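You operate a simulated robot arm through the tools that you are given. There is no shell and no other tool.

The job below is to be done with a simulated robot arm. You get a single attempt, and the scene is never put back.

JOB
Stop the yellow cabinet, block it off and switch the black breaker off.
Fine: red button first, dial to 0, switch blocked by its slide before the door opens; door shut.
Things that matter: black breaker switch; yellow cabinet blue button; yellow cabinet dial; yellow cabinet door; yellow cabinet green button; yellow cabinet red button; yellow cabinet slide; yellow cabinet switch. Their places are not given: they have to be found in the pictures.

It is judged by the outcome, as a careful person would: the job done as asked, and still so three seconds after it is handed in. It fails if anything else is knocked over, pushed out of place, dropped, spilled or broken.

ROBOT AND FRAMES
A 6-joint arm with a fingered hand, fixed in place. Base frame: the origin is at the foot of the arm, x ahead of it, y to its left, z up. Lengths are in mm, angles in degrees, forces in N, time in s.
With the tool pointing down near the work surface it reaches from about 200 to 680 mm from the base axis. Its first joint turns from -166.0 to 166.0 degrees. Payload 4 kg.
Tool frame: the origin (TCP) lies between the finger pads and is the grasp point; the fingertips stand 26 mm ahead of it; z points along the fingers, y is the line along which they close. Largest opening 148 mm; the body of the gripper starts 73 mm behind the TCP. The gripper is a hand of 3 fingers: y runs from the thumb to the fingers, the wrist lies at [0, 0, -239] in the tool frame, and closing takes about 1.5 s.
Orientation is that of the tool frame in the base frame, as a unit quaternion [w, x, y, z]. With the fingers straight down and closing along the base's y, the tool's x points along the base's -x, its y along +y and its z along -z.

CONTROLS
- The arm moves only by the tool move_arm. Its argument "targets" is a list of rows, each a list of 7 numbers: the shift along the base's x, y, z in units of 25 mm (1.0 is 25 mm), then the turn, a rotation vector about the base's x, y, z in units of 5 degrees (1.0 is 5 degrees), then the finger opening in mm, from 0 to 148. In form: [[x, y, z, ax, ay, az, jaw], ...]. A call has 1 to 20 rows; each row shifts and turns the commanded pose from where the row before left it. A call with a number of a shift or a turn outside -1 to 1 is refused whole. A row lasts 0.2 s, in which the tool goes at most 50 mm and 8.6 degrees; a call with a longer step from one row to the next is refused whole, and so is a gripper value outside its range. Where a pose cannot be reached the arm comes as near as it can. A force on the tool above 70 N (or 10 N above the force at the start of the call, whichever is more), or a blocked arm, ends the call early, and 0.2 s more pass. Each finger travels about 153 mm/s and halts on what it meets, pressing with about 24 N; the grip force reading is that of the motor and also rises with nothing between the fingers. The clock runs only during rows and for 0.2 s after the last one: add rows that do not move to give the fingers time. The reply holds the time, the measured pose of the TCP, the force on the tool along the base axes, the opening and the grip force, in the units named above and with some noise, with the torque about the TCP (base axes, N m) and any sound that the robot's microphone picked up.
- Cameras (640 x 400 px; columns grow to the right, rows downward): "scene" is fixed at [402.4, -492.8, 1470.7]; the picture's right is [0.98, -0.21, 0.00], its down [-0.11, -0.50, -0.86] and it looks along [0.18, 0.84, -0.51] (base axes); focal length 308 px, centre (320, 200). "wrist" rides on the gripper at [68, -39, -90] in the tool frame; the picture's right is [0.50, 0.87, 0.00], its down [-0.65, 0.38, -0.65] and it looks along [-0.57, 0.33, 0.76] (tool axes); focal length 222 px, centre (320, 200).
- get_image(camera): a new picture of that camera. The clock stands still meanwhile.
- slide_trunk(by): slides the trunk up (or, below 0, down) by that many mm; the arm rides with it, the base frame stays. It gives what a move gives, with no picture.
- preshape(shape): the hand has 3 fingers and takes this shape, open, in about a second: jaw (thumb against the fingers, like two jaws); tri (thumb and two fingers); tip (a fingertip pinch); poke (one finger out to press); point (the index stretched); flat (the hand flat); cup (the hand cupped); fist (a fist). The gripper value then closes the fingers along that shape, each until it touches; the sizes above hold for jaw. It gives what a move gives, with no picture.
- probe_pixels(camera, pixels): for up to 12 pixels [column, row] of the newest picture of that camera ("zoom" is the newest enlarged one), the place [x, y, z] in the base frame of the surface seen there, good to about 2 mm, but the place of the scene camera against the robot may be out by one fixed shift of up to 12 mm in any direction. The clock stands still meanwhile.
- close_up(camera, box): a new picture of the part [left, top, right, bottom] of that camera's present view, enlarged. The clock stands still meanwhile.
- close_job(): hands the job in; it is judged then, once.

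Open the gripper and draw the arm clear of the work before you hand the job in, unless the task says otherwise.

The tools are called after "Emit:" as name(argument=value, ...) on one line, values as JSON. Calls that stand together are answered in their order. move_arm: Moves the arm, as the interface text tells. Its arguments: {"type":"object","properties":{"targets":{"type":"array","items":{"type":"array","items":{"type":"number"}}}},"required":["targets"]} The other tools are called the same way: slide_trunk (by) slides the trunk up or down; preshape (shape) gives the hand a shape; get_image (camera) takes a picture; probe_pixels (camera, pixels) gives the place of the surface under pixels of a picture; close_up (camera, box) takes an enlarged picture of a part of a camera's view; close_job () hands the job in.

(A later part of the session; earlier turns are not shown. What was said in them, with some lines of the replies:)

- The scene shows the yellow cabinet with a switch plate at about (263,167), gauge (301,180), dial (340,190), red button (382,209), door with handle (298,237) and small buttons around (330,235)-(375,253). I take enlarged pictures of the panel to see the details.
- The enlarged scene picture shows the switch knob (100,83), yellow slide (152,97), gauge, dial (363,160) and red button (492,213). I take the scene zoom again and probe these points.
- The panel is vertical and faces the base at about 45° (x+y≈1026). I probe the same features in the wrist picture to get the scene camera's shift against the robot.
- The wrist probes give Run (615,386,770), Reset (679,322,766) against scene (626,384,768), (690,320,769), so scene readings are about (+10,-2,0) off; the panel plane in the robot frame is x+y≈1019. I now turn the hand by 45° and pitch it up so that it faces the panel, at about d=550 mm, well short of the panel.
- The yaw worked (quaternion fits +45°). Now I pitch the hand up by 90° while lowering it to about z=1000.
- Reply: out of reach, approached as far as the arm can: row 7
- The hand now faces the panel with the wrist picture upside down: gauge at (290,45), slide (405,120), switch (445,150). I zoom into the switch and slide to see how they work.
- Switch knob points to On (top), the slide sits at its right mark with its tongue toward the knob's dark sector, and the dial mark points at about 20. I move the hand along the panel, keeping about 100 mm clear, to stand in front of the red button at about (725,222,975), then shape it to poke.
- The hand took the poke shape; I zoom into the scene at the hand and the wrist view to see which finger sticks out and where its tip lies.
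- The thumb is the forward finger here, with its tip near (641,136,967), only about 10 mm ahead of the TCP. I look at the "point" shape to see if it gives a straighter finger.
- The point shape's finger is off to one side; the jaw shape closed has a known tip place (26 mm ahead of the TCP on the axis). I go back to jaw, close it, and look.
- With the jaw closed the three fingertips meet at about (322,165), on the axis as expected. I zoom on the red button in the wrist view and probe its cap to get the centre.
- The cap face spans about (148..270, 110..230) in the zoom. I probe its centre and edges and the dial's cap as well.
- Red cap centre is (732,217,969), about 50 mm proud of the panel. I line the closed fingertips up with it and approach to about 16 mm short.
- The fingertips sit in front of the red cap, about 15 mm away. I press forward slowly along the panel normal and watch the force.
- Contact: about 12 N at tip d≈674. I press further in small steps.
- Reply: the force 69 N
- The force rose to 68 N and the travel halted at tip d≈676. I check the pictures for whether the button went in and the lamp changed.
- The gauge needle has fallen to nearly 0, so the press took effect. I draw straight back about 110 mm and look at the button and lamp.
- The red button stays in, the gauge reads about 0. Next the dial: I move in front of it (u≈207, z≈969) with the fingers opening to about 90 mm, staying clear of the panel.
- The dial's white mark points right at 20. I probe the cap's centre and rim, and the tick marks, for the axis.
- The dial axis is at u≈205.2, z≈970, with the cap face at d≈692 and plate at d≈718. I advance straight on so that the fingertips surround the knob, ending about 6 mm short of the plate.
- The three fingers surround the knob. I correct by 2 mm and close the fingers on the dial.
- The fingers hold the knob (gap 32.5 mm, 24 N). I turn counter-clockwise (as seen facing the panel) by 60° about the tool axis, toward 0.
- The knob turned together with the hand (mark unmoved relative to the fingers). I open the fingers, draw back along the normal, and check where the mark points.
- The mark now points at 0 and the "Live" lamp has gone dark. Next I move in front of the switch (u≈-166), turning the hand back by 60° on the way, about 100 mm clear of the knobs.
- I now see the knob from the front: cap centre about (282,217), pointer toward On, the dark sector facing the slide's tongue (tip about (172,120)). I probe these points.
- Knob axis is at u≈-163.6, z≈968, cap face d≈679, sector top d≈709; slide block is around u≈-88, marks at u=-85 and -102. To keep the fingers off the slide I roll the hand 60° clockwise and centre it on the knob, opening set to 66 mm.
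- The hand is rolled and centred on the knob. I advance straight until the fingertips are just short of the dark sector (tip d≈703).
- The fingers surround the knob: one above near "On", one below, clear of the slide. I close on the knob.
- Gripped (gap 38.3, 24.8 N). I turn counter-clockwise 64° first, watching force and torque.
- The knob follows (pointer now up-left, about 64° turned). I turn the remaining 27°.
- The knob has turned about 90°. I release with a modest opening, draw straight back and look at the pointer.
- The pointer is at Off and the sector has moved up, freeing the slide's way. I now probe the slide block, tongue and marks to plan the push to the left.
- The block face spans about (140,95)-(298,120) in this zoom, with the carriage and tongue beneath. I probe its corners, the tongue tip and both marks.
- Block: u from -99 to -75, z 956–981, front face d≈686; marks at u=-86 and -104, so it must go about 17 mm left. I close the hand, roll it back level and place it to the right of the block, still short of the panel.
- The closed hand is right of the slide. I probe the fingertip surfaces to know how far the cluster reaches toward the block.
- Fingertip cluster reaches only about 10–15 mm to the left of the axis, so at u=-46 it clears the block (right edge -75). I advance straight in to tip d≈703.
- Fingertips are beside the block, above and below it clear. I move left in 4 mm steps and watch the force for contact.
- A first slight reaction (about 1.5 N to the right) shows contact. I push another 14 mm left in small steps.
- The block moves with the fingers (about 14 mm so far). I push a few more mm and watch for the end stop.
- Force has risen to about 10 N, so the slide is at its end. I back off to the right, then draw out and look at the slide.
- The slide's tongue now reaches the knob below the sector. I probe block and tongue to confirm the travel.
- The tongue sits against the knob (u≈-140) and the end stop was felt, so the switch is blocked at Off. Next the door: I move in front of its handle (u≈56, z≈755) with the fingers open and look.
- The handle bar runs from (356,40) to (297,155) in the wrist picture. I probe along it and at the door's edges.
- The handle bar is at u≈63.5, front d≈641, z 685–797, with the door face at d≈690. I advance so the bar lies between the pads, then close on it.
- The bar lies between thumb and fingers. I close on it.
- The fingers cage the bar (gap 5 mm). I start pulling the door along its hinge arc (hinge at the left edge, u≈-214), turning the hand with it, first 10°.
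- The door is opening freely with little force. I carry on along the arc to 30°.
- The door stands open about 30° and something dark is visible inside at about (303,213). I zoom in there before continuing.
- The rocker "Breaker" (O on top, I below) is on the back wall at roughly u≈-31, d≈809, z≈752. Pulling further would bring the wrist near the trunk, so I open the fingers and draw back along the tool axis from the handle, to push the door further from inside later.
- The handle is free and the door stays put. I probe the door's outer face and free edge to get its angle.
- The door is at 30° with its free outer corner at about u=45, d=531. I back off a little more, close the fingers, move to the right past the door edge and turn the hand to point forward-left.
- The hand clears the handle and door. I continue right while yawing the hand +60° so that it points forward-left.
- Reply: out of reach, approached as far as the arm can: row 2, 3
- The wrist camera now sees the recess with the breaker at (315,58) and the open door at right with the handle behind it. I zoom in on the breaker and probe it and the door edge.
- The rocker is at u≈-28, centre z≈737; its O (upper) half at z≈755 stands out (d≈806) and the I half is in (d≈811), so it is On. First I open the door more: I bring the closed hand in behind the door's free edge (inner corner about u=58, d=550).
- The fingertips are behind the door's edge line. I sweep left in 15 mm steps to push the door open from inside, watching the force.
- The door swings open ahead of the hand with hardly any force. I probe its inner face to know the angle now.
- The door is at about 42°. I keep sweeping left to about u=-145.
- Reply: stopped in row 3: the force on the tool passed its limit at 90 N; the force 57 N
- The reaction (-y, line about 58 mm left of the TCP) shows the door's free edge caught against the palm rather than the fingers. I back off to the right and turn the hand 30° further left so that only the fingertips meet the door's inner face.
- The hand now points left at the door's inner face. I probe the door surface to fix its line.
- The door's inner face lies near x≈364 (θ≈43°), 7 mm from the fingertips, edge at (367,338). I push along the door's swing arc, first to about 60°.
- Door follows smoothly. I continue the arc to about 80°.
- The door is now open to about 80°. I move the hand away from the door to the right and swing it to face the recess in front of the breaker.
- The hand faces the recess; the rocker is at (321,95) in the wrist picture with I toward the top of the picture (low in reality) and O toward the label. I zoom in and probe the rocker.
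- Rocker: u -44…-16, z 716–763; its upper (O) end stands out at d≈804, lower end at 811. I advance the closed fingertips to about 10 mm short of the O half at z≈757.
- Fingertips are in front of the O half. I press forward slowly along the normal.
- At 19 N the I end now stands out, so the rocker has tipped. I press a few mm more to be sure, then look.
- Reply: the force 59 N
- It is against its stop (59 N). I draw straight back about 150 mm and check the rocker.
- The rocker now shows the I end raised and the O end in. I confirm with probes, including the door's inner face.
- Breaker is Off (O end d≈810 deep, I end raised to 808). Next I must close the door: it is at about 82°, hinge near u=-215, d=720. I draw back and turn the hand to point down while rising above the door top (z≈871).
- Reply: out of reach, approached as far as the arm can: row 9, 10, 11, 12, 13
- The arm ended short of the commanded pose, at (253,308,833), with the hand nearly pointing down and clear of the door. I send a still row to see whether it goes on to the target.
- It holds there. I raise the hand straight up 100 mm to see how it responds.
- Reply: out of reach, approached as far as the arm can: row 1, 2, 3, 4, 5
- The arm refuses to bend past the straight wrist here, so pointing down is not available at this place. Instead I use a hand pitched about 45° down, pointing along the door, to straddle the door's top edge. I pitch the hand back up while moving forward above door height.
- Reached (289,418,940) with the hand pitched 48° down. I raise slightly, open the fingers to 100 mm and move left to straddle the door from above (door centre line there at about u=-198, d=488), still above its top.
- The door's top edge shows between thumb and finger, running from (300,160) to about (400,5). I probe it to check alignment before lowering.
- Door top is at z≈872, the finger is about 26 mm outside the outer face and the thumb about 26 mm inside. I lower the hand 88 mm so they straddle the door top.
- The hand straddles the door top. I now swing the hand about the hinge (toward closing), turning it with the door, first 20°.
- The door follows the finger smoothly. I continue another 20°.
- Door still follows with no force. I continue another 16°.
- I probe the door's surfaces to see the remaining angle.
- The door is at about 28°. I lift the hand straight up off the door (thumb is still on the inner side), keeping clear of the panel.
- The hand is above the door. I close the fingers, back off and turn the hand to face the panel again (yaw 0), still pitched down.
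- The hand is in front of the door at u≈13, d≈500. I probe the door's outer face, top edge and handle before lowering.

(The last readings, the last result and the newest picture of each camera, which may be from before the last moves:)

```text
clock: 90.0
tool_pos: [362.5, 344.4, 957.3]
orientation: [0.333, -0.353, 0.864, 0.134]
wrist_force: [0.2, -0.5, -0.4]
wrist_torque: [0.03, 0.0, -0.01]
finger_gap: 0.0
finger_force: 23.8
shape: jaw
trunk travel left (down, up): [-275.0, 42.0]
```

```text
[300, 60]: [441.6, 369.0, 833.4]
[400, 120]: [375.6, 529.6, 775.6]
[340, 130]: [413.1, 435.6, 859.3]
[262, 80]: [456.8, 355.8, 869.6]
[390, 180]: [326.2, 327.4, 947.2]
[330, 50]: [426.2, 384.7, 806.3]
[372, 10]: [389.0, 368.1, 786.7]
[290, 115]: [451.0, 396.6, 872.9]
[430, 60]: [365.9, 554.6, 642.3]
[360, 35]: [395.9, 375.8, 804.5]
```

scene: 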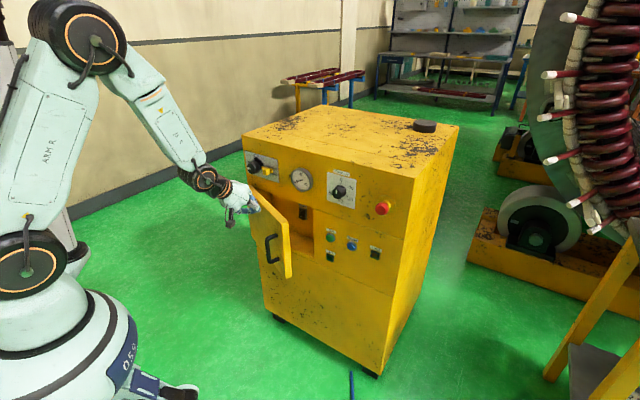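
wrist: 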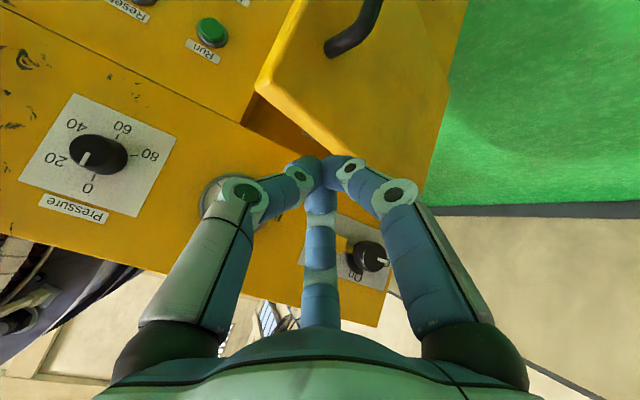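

The door is at about 22°, outer face at d≈588 in front of the hand, handle top at z≈806. I lower the hand so the fingertips are at z≈845, above the handle.

Emit:
move_arm(targets=[[0, 0, -0.744, 0, 0, 0, 0], [0, 0, -0.744, 0, 0, 0, 0], [0, 0, -0.744, 0, 0, 0, 0], [0, 0, -0.744, 0, 0, 0, 0], [0, 0, -0.744, 0, 0, 0, 0]])

Emit:
get_image(camera="wrist")

Emit:
close_up(camera="scene", box=[200, 150, 330, 290])

```text
clock: 91.2
tool_pos: [361.7, 344.6, 863.4]
orientation: [0.332, -0.353, 0.864, 0.135]
wrist_force: [0.2, 0.0, 0.0]
wrist_torque: [0.01, 0.03, 0.01]
finger_gap: 0.1
finger_force: 23.7
shape: jaw
trunk travel left (down, up): [-275.0, 42.0]
```

```text
taken
```

wrist: 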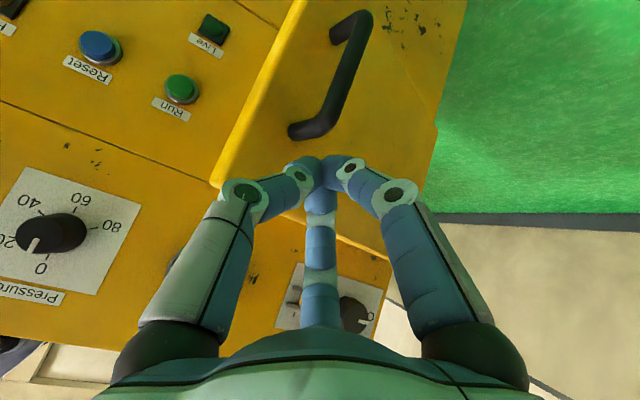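

```text
2.86 times, centred on (265, 220) of scene
```

zoom: 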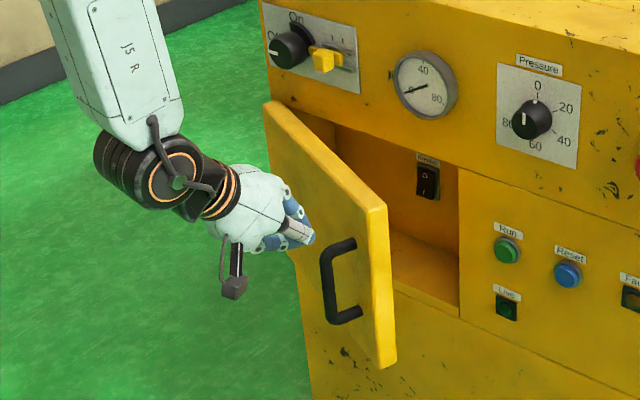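

Fingertips are above the handle, facing the outer face. I push straight forward (along the panel normal) 140 mm to swing the door most of the way.

Emit:
move_arm(targets=[[0.566, 0.566, 0, 0, 0, 0, 0], [0.566, 0.566, 0, 0, 0, 0, 0], [0.45, 0.45, 0, 0, 0, 0, 0], [0.4, 0.4, 0, 0, 0, 0, 0], [0.4, 0.4, 0, 0, 0, 0, 0], [0.4, 0.4, 0, 0, 0, 0, 0], [0.4, 0.4, 0, 0, 0, 0, 0], [0.4, 0.4, 0, 0, 0, 0, 0], [0.4, 0.4, 0, 0, 0, 0, 0]])

Emit:
close_up(camera="scene", box=[200, 150, 330, 290])

Emit:
get_image(camera="wrist")

```text
clock: 93.2
tool_pos: [461.9, 445.4, 863.9]
orientation: [0.333, -0.353, 0.864, 0.134]
wrist_force: [0.1, -0.3, 0.5]
wrist_torque: [0.02, 0.0, 0.02]
finger_gap: 0.2
finger_force: 24.4
shape: jaw
trunk travel left (down, up): [-275.0, 42.0]
```

```text
2.86 times, centred on (265, 220) of scene
```

zoom: 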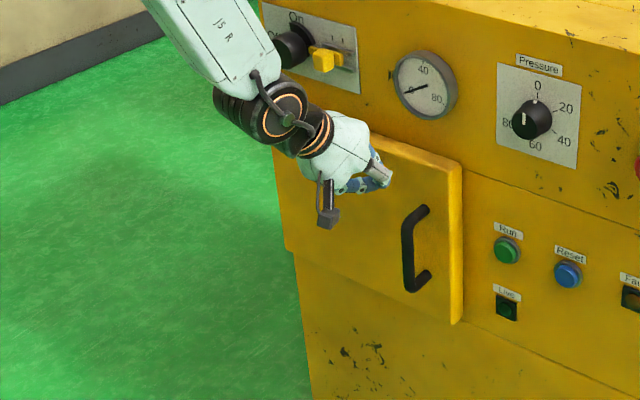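

```text
taken
```

wrist: 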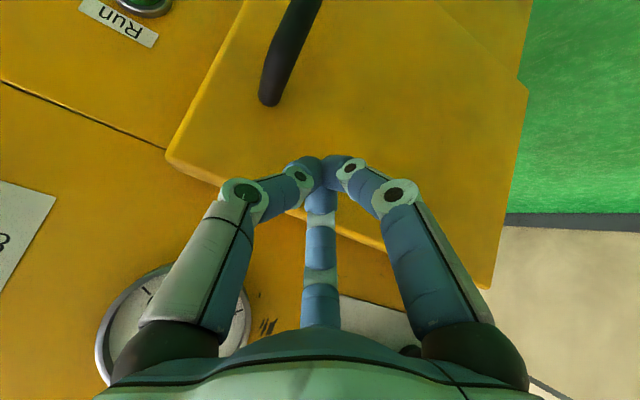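

The door is nearly shut. I push on in 4 mm steps, watching for the stop.

Emit:
move_arm(targets=[[0.113, 0.113, 0, 0, 0, 0, 0], [0.113, 0.113, 0, 0, 0, 0, 0], [0.113, 0.113, 0, 0, 0, 0, 0], [0.113, 0.113, 0, 0, 0, 0, 0], [0.113, 0.113, 0, 0, 0, 0, 0]])

Emit:
get_image(camera="wrist")

Emit:
close_up(camera="scene", box=[200, 150, 330, 290])

```text
clock: 94.3
tool_pos: [475.1, 458.8, 863.9]
orientation: [0.333, -0.353, 0.864, 0.135]
wrist_force: [-0.2, -0.4, -0.1]
wrist_torque: [0.01, 0.02, 0.0]
finger_gap: 0.0
finger_force: 24.3
shape: jaw
trunk travel left (down, up): [-275.0, 42.0]
```

```text
taken
```

wrist: 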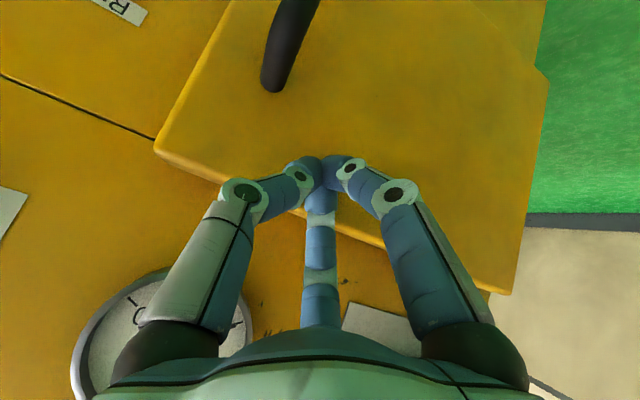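

```text
2.86 times, centred on (265, 220) of scene
```

zoom: 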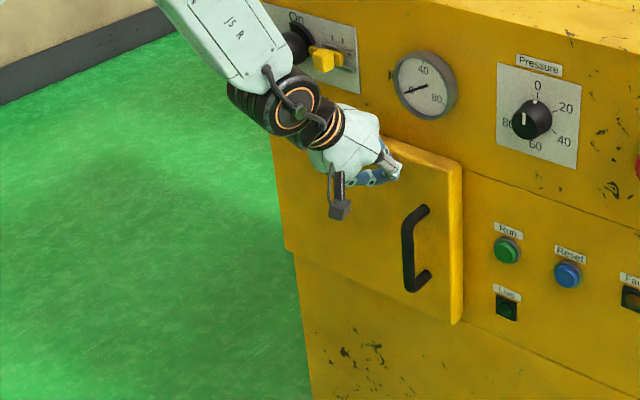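

No stop yet. I continue in 3 mm steps.

Emit:
move_arm(targets=[[0.085, 0.085, 0, 0, 0, 0, 0], [0.085, 0.085, 0, 0, 0, 0, 0], [0.085, 0.085, 0, 0, 0, 0, 0], [0.085, 0.085, 0, 0, 0, 0, 0]])

Emit:
probe_pixels(camera="wrist", pixels=[[220, 60], [180, 145], [400, 100], [500, 100], [400, 130], [120, 60], [60, 150]])

```text
clock: 95.3
tool_pos: [478.9, 461.8, 864.5]
orientation: [0.333, -0.353, 0.864, 0.134]
wrist_force: [-28.9, -32.6, 7.3]
wrist_torque: [-0.1, 0.18, 0.04]
finger_gap: 0.0
finger_force: 23.7
shape: jaw
trunk travel left (down, up): [-275.0, 42.0]
```

```text
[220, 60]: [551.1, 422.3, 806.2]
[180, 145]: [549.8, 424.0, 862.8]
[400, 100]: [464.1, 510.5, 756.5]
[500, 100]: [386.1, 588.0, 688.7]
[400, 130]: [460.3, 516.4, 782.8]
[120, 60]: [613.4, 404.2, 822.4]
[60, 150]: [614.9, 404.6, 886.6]
```

The force rose to 44 N at the stop: the door is shut against the frame. I draw back and raise the hand clear, then check the door.

Emit:
move_arm(targets=[[-0.1, -0.1, 0, 0, 0, 0, 0], [-0.3, -0.3, 0.1, 0, 0, 0, 0], [-0.6, -0.6, 0.4, 0, 0, 0, 0], [-0.7, -0.7, 0.4, 0, 0, 0, 0], [-0.7, -0.7, 0.4, 0, 0, 0, 0], [-0.7, -0.7, 0.4, 0, 0, 0, 0], [-0.7, -0.7, 0.4, 0, 0, 0, 0]])

Emit:
get_image(camera="wrist")

Emit:
get_image(camera="scene")

```text
clock: 97.0
tool_pos: [388.5, 371.0, 916.6]
orientation: [0.334, -0.353, 0.864, 0.134]
wrist_force: [0.5, 0.9, 0.7]
wrist_torque: [-0.01, -0.02, 0.03]
finger_gap: 0.0
finger_force: 23.8
shape: jaw
trunk travel left (down, up): [-275.0, 42.0]
```

```text
taken
```

wrist: 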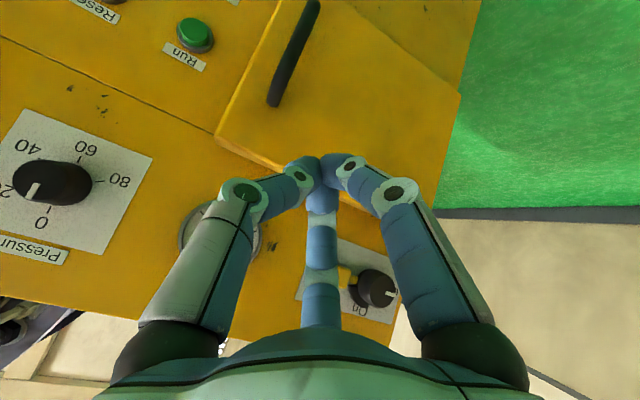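

```text
taken
```

scene: 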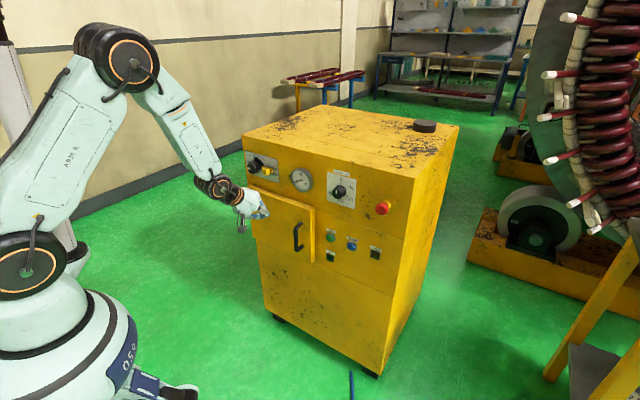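

The door looks shut. I probe its face near the free edge and check all controls in an enlarged picture.

Emit:
probe_pixels(camera="wrist", pixels=[[235, 120], [260, 70], [290, 140], [360, 100], [420, 110], [190, 110]])

Emit:
close_up(camera="scene", box=[230, 140, 420, 270])

Emit:
close_up(camera="scene", box=[235, 140, 315, 190])

```text
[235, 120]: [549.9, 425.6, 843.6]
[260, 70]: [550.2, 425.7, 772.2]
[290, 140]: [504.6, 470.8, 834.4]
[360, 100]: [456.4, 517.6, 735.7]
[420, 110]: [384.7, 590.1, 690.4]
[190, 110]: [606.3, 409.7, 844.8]
```

```text
3.08 times, centred on (325, 205) of scene
```

zoom: 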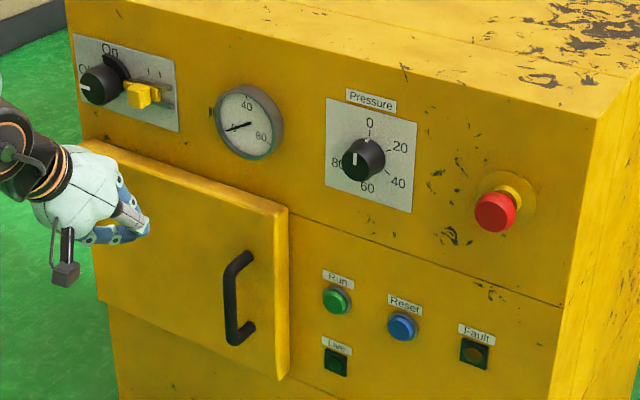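

```text
8.00 times, centred on (275, 165) of scene
```

zoom: 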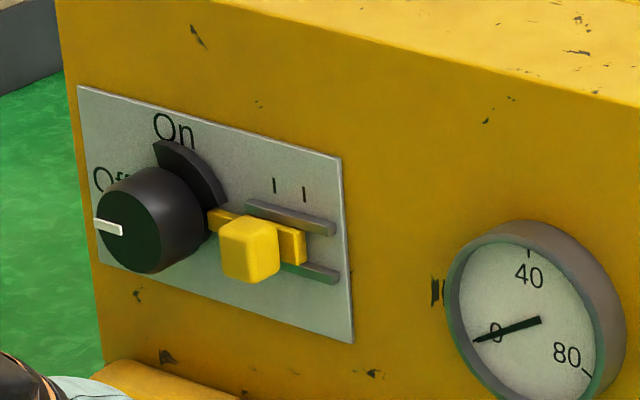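

The door face reads d≈690 across its width as at the start, the pointer is at Off with the slide in, dial at 0, red button in, gauge 0 and Live dark. I draw the arm back and up, clear of the work, and open the fingers.

Emit:
move_arm(targets=[[-0.5, -0.5, 0.5, 0, 0, 0, 0], [-0.5, -0.5, 0.5, 0, 0, 0, 0], [-0.4, -0.4, 0.5, 0, 0, 0, 60], [0, 0, 0.5, 0, 0, 0, 148], [0, 0, 0.5, 0, 0, 0, 148], [0, 0, 0, 0, 0, 0, 148], [0, 0, 0, 0, 0, 0, 148]])

Emit:
get_image(camera="scene")

Emit:
close_up(camera="scene", box=[230, 140, 420, 270])

Emit:
get_image(camera="wrist")

```text
clock: 98.5
tool_pos: [354.2, 337.3, 979.7]
orientation: [0.333, -0.353, 0.864, 0.134]
wrist_force: [-0.3, -0.4, -0.8]
wrist_torque: [-0.03, -0.01, 0.01]
finger_gap: 147.8
finger_force: 0.2
shape: jaw
trunk travel left (down, up): [-275.0, 42.0]
```

```text
taken
```

scene: 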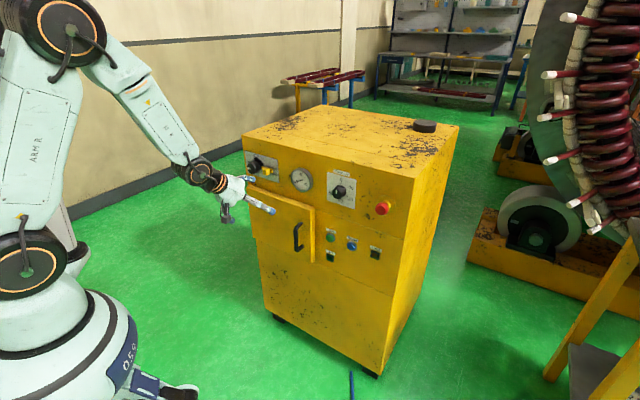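

```text
3.08 times, centred on (325, 205) of scene
```

zoom: 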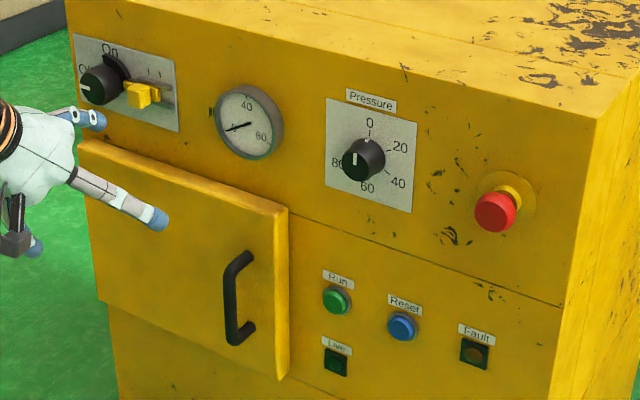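

```text
taken
```

wrist: 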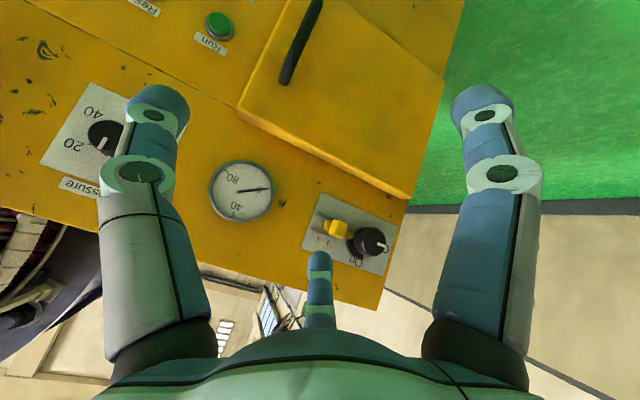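

The pictures show the red button in, dial at 0, switch at Off with the slide against it, door shut, gauge at 0, and the arm clear with the fingers open. The rocker inside was left at O. I hand the job in.

Emit:
close_job()

```text
The job is handed in.
```

The yellow cabinet is stopped and blocked off, the black breaker is off, and the door is shut. The job is handed in; no result has come back yet.

These are the steps in the order I did them:

1. **Red button:** pressed first and it stayed in. The gauge then fell to 0.
2. **Dial:** turned from 20 to 0. The "Live" lamp was dark when I checked after this step.
3. **Switch and slide:** switch turned from On to Off. The slide was then pushed left to its stop, with its tongue against the knob.
4. **Door and breaker:** door opened only after the switch was blocked. The breaker was pressed over to O, and probing confirmed it had tipped.
5. **Door shut:** pushed against its stop. Its face measured the same as when it was closed at the start, to within about 1 mm.

While pushing the door open, its edge caught on the palm and the force limit stopped the move at 90 N. I saw no damage in the pictures afterwards. I did not press the green or blue buttons. The arm is drawn back with the fingers open.
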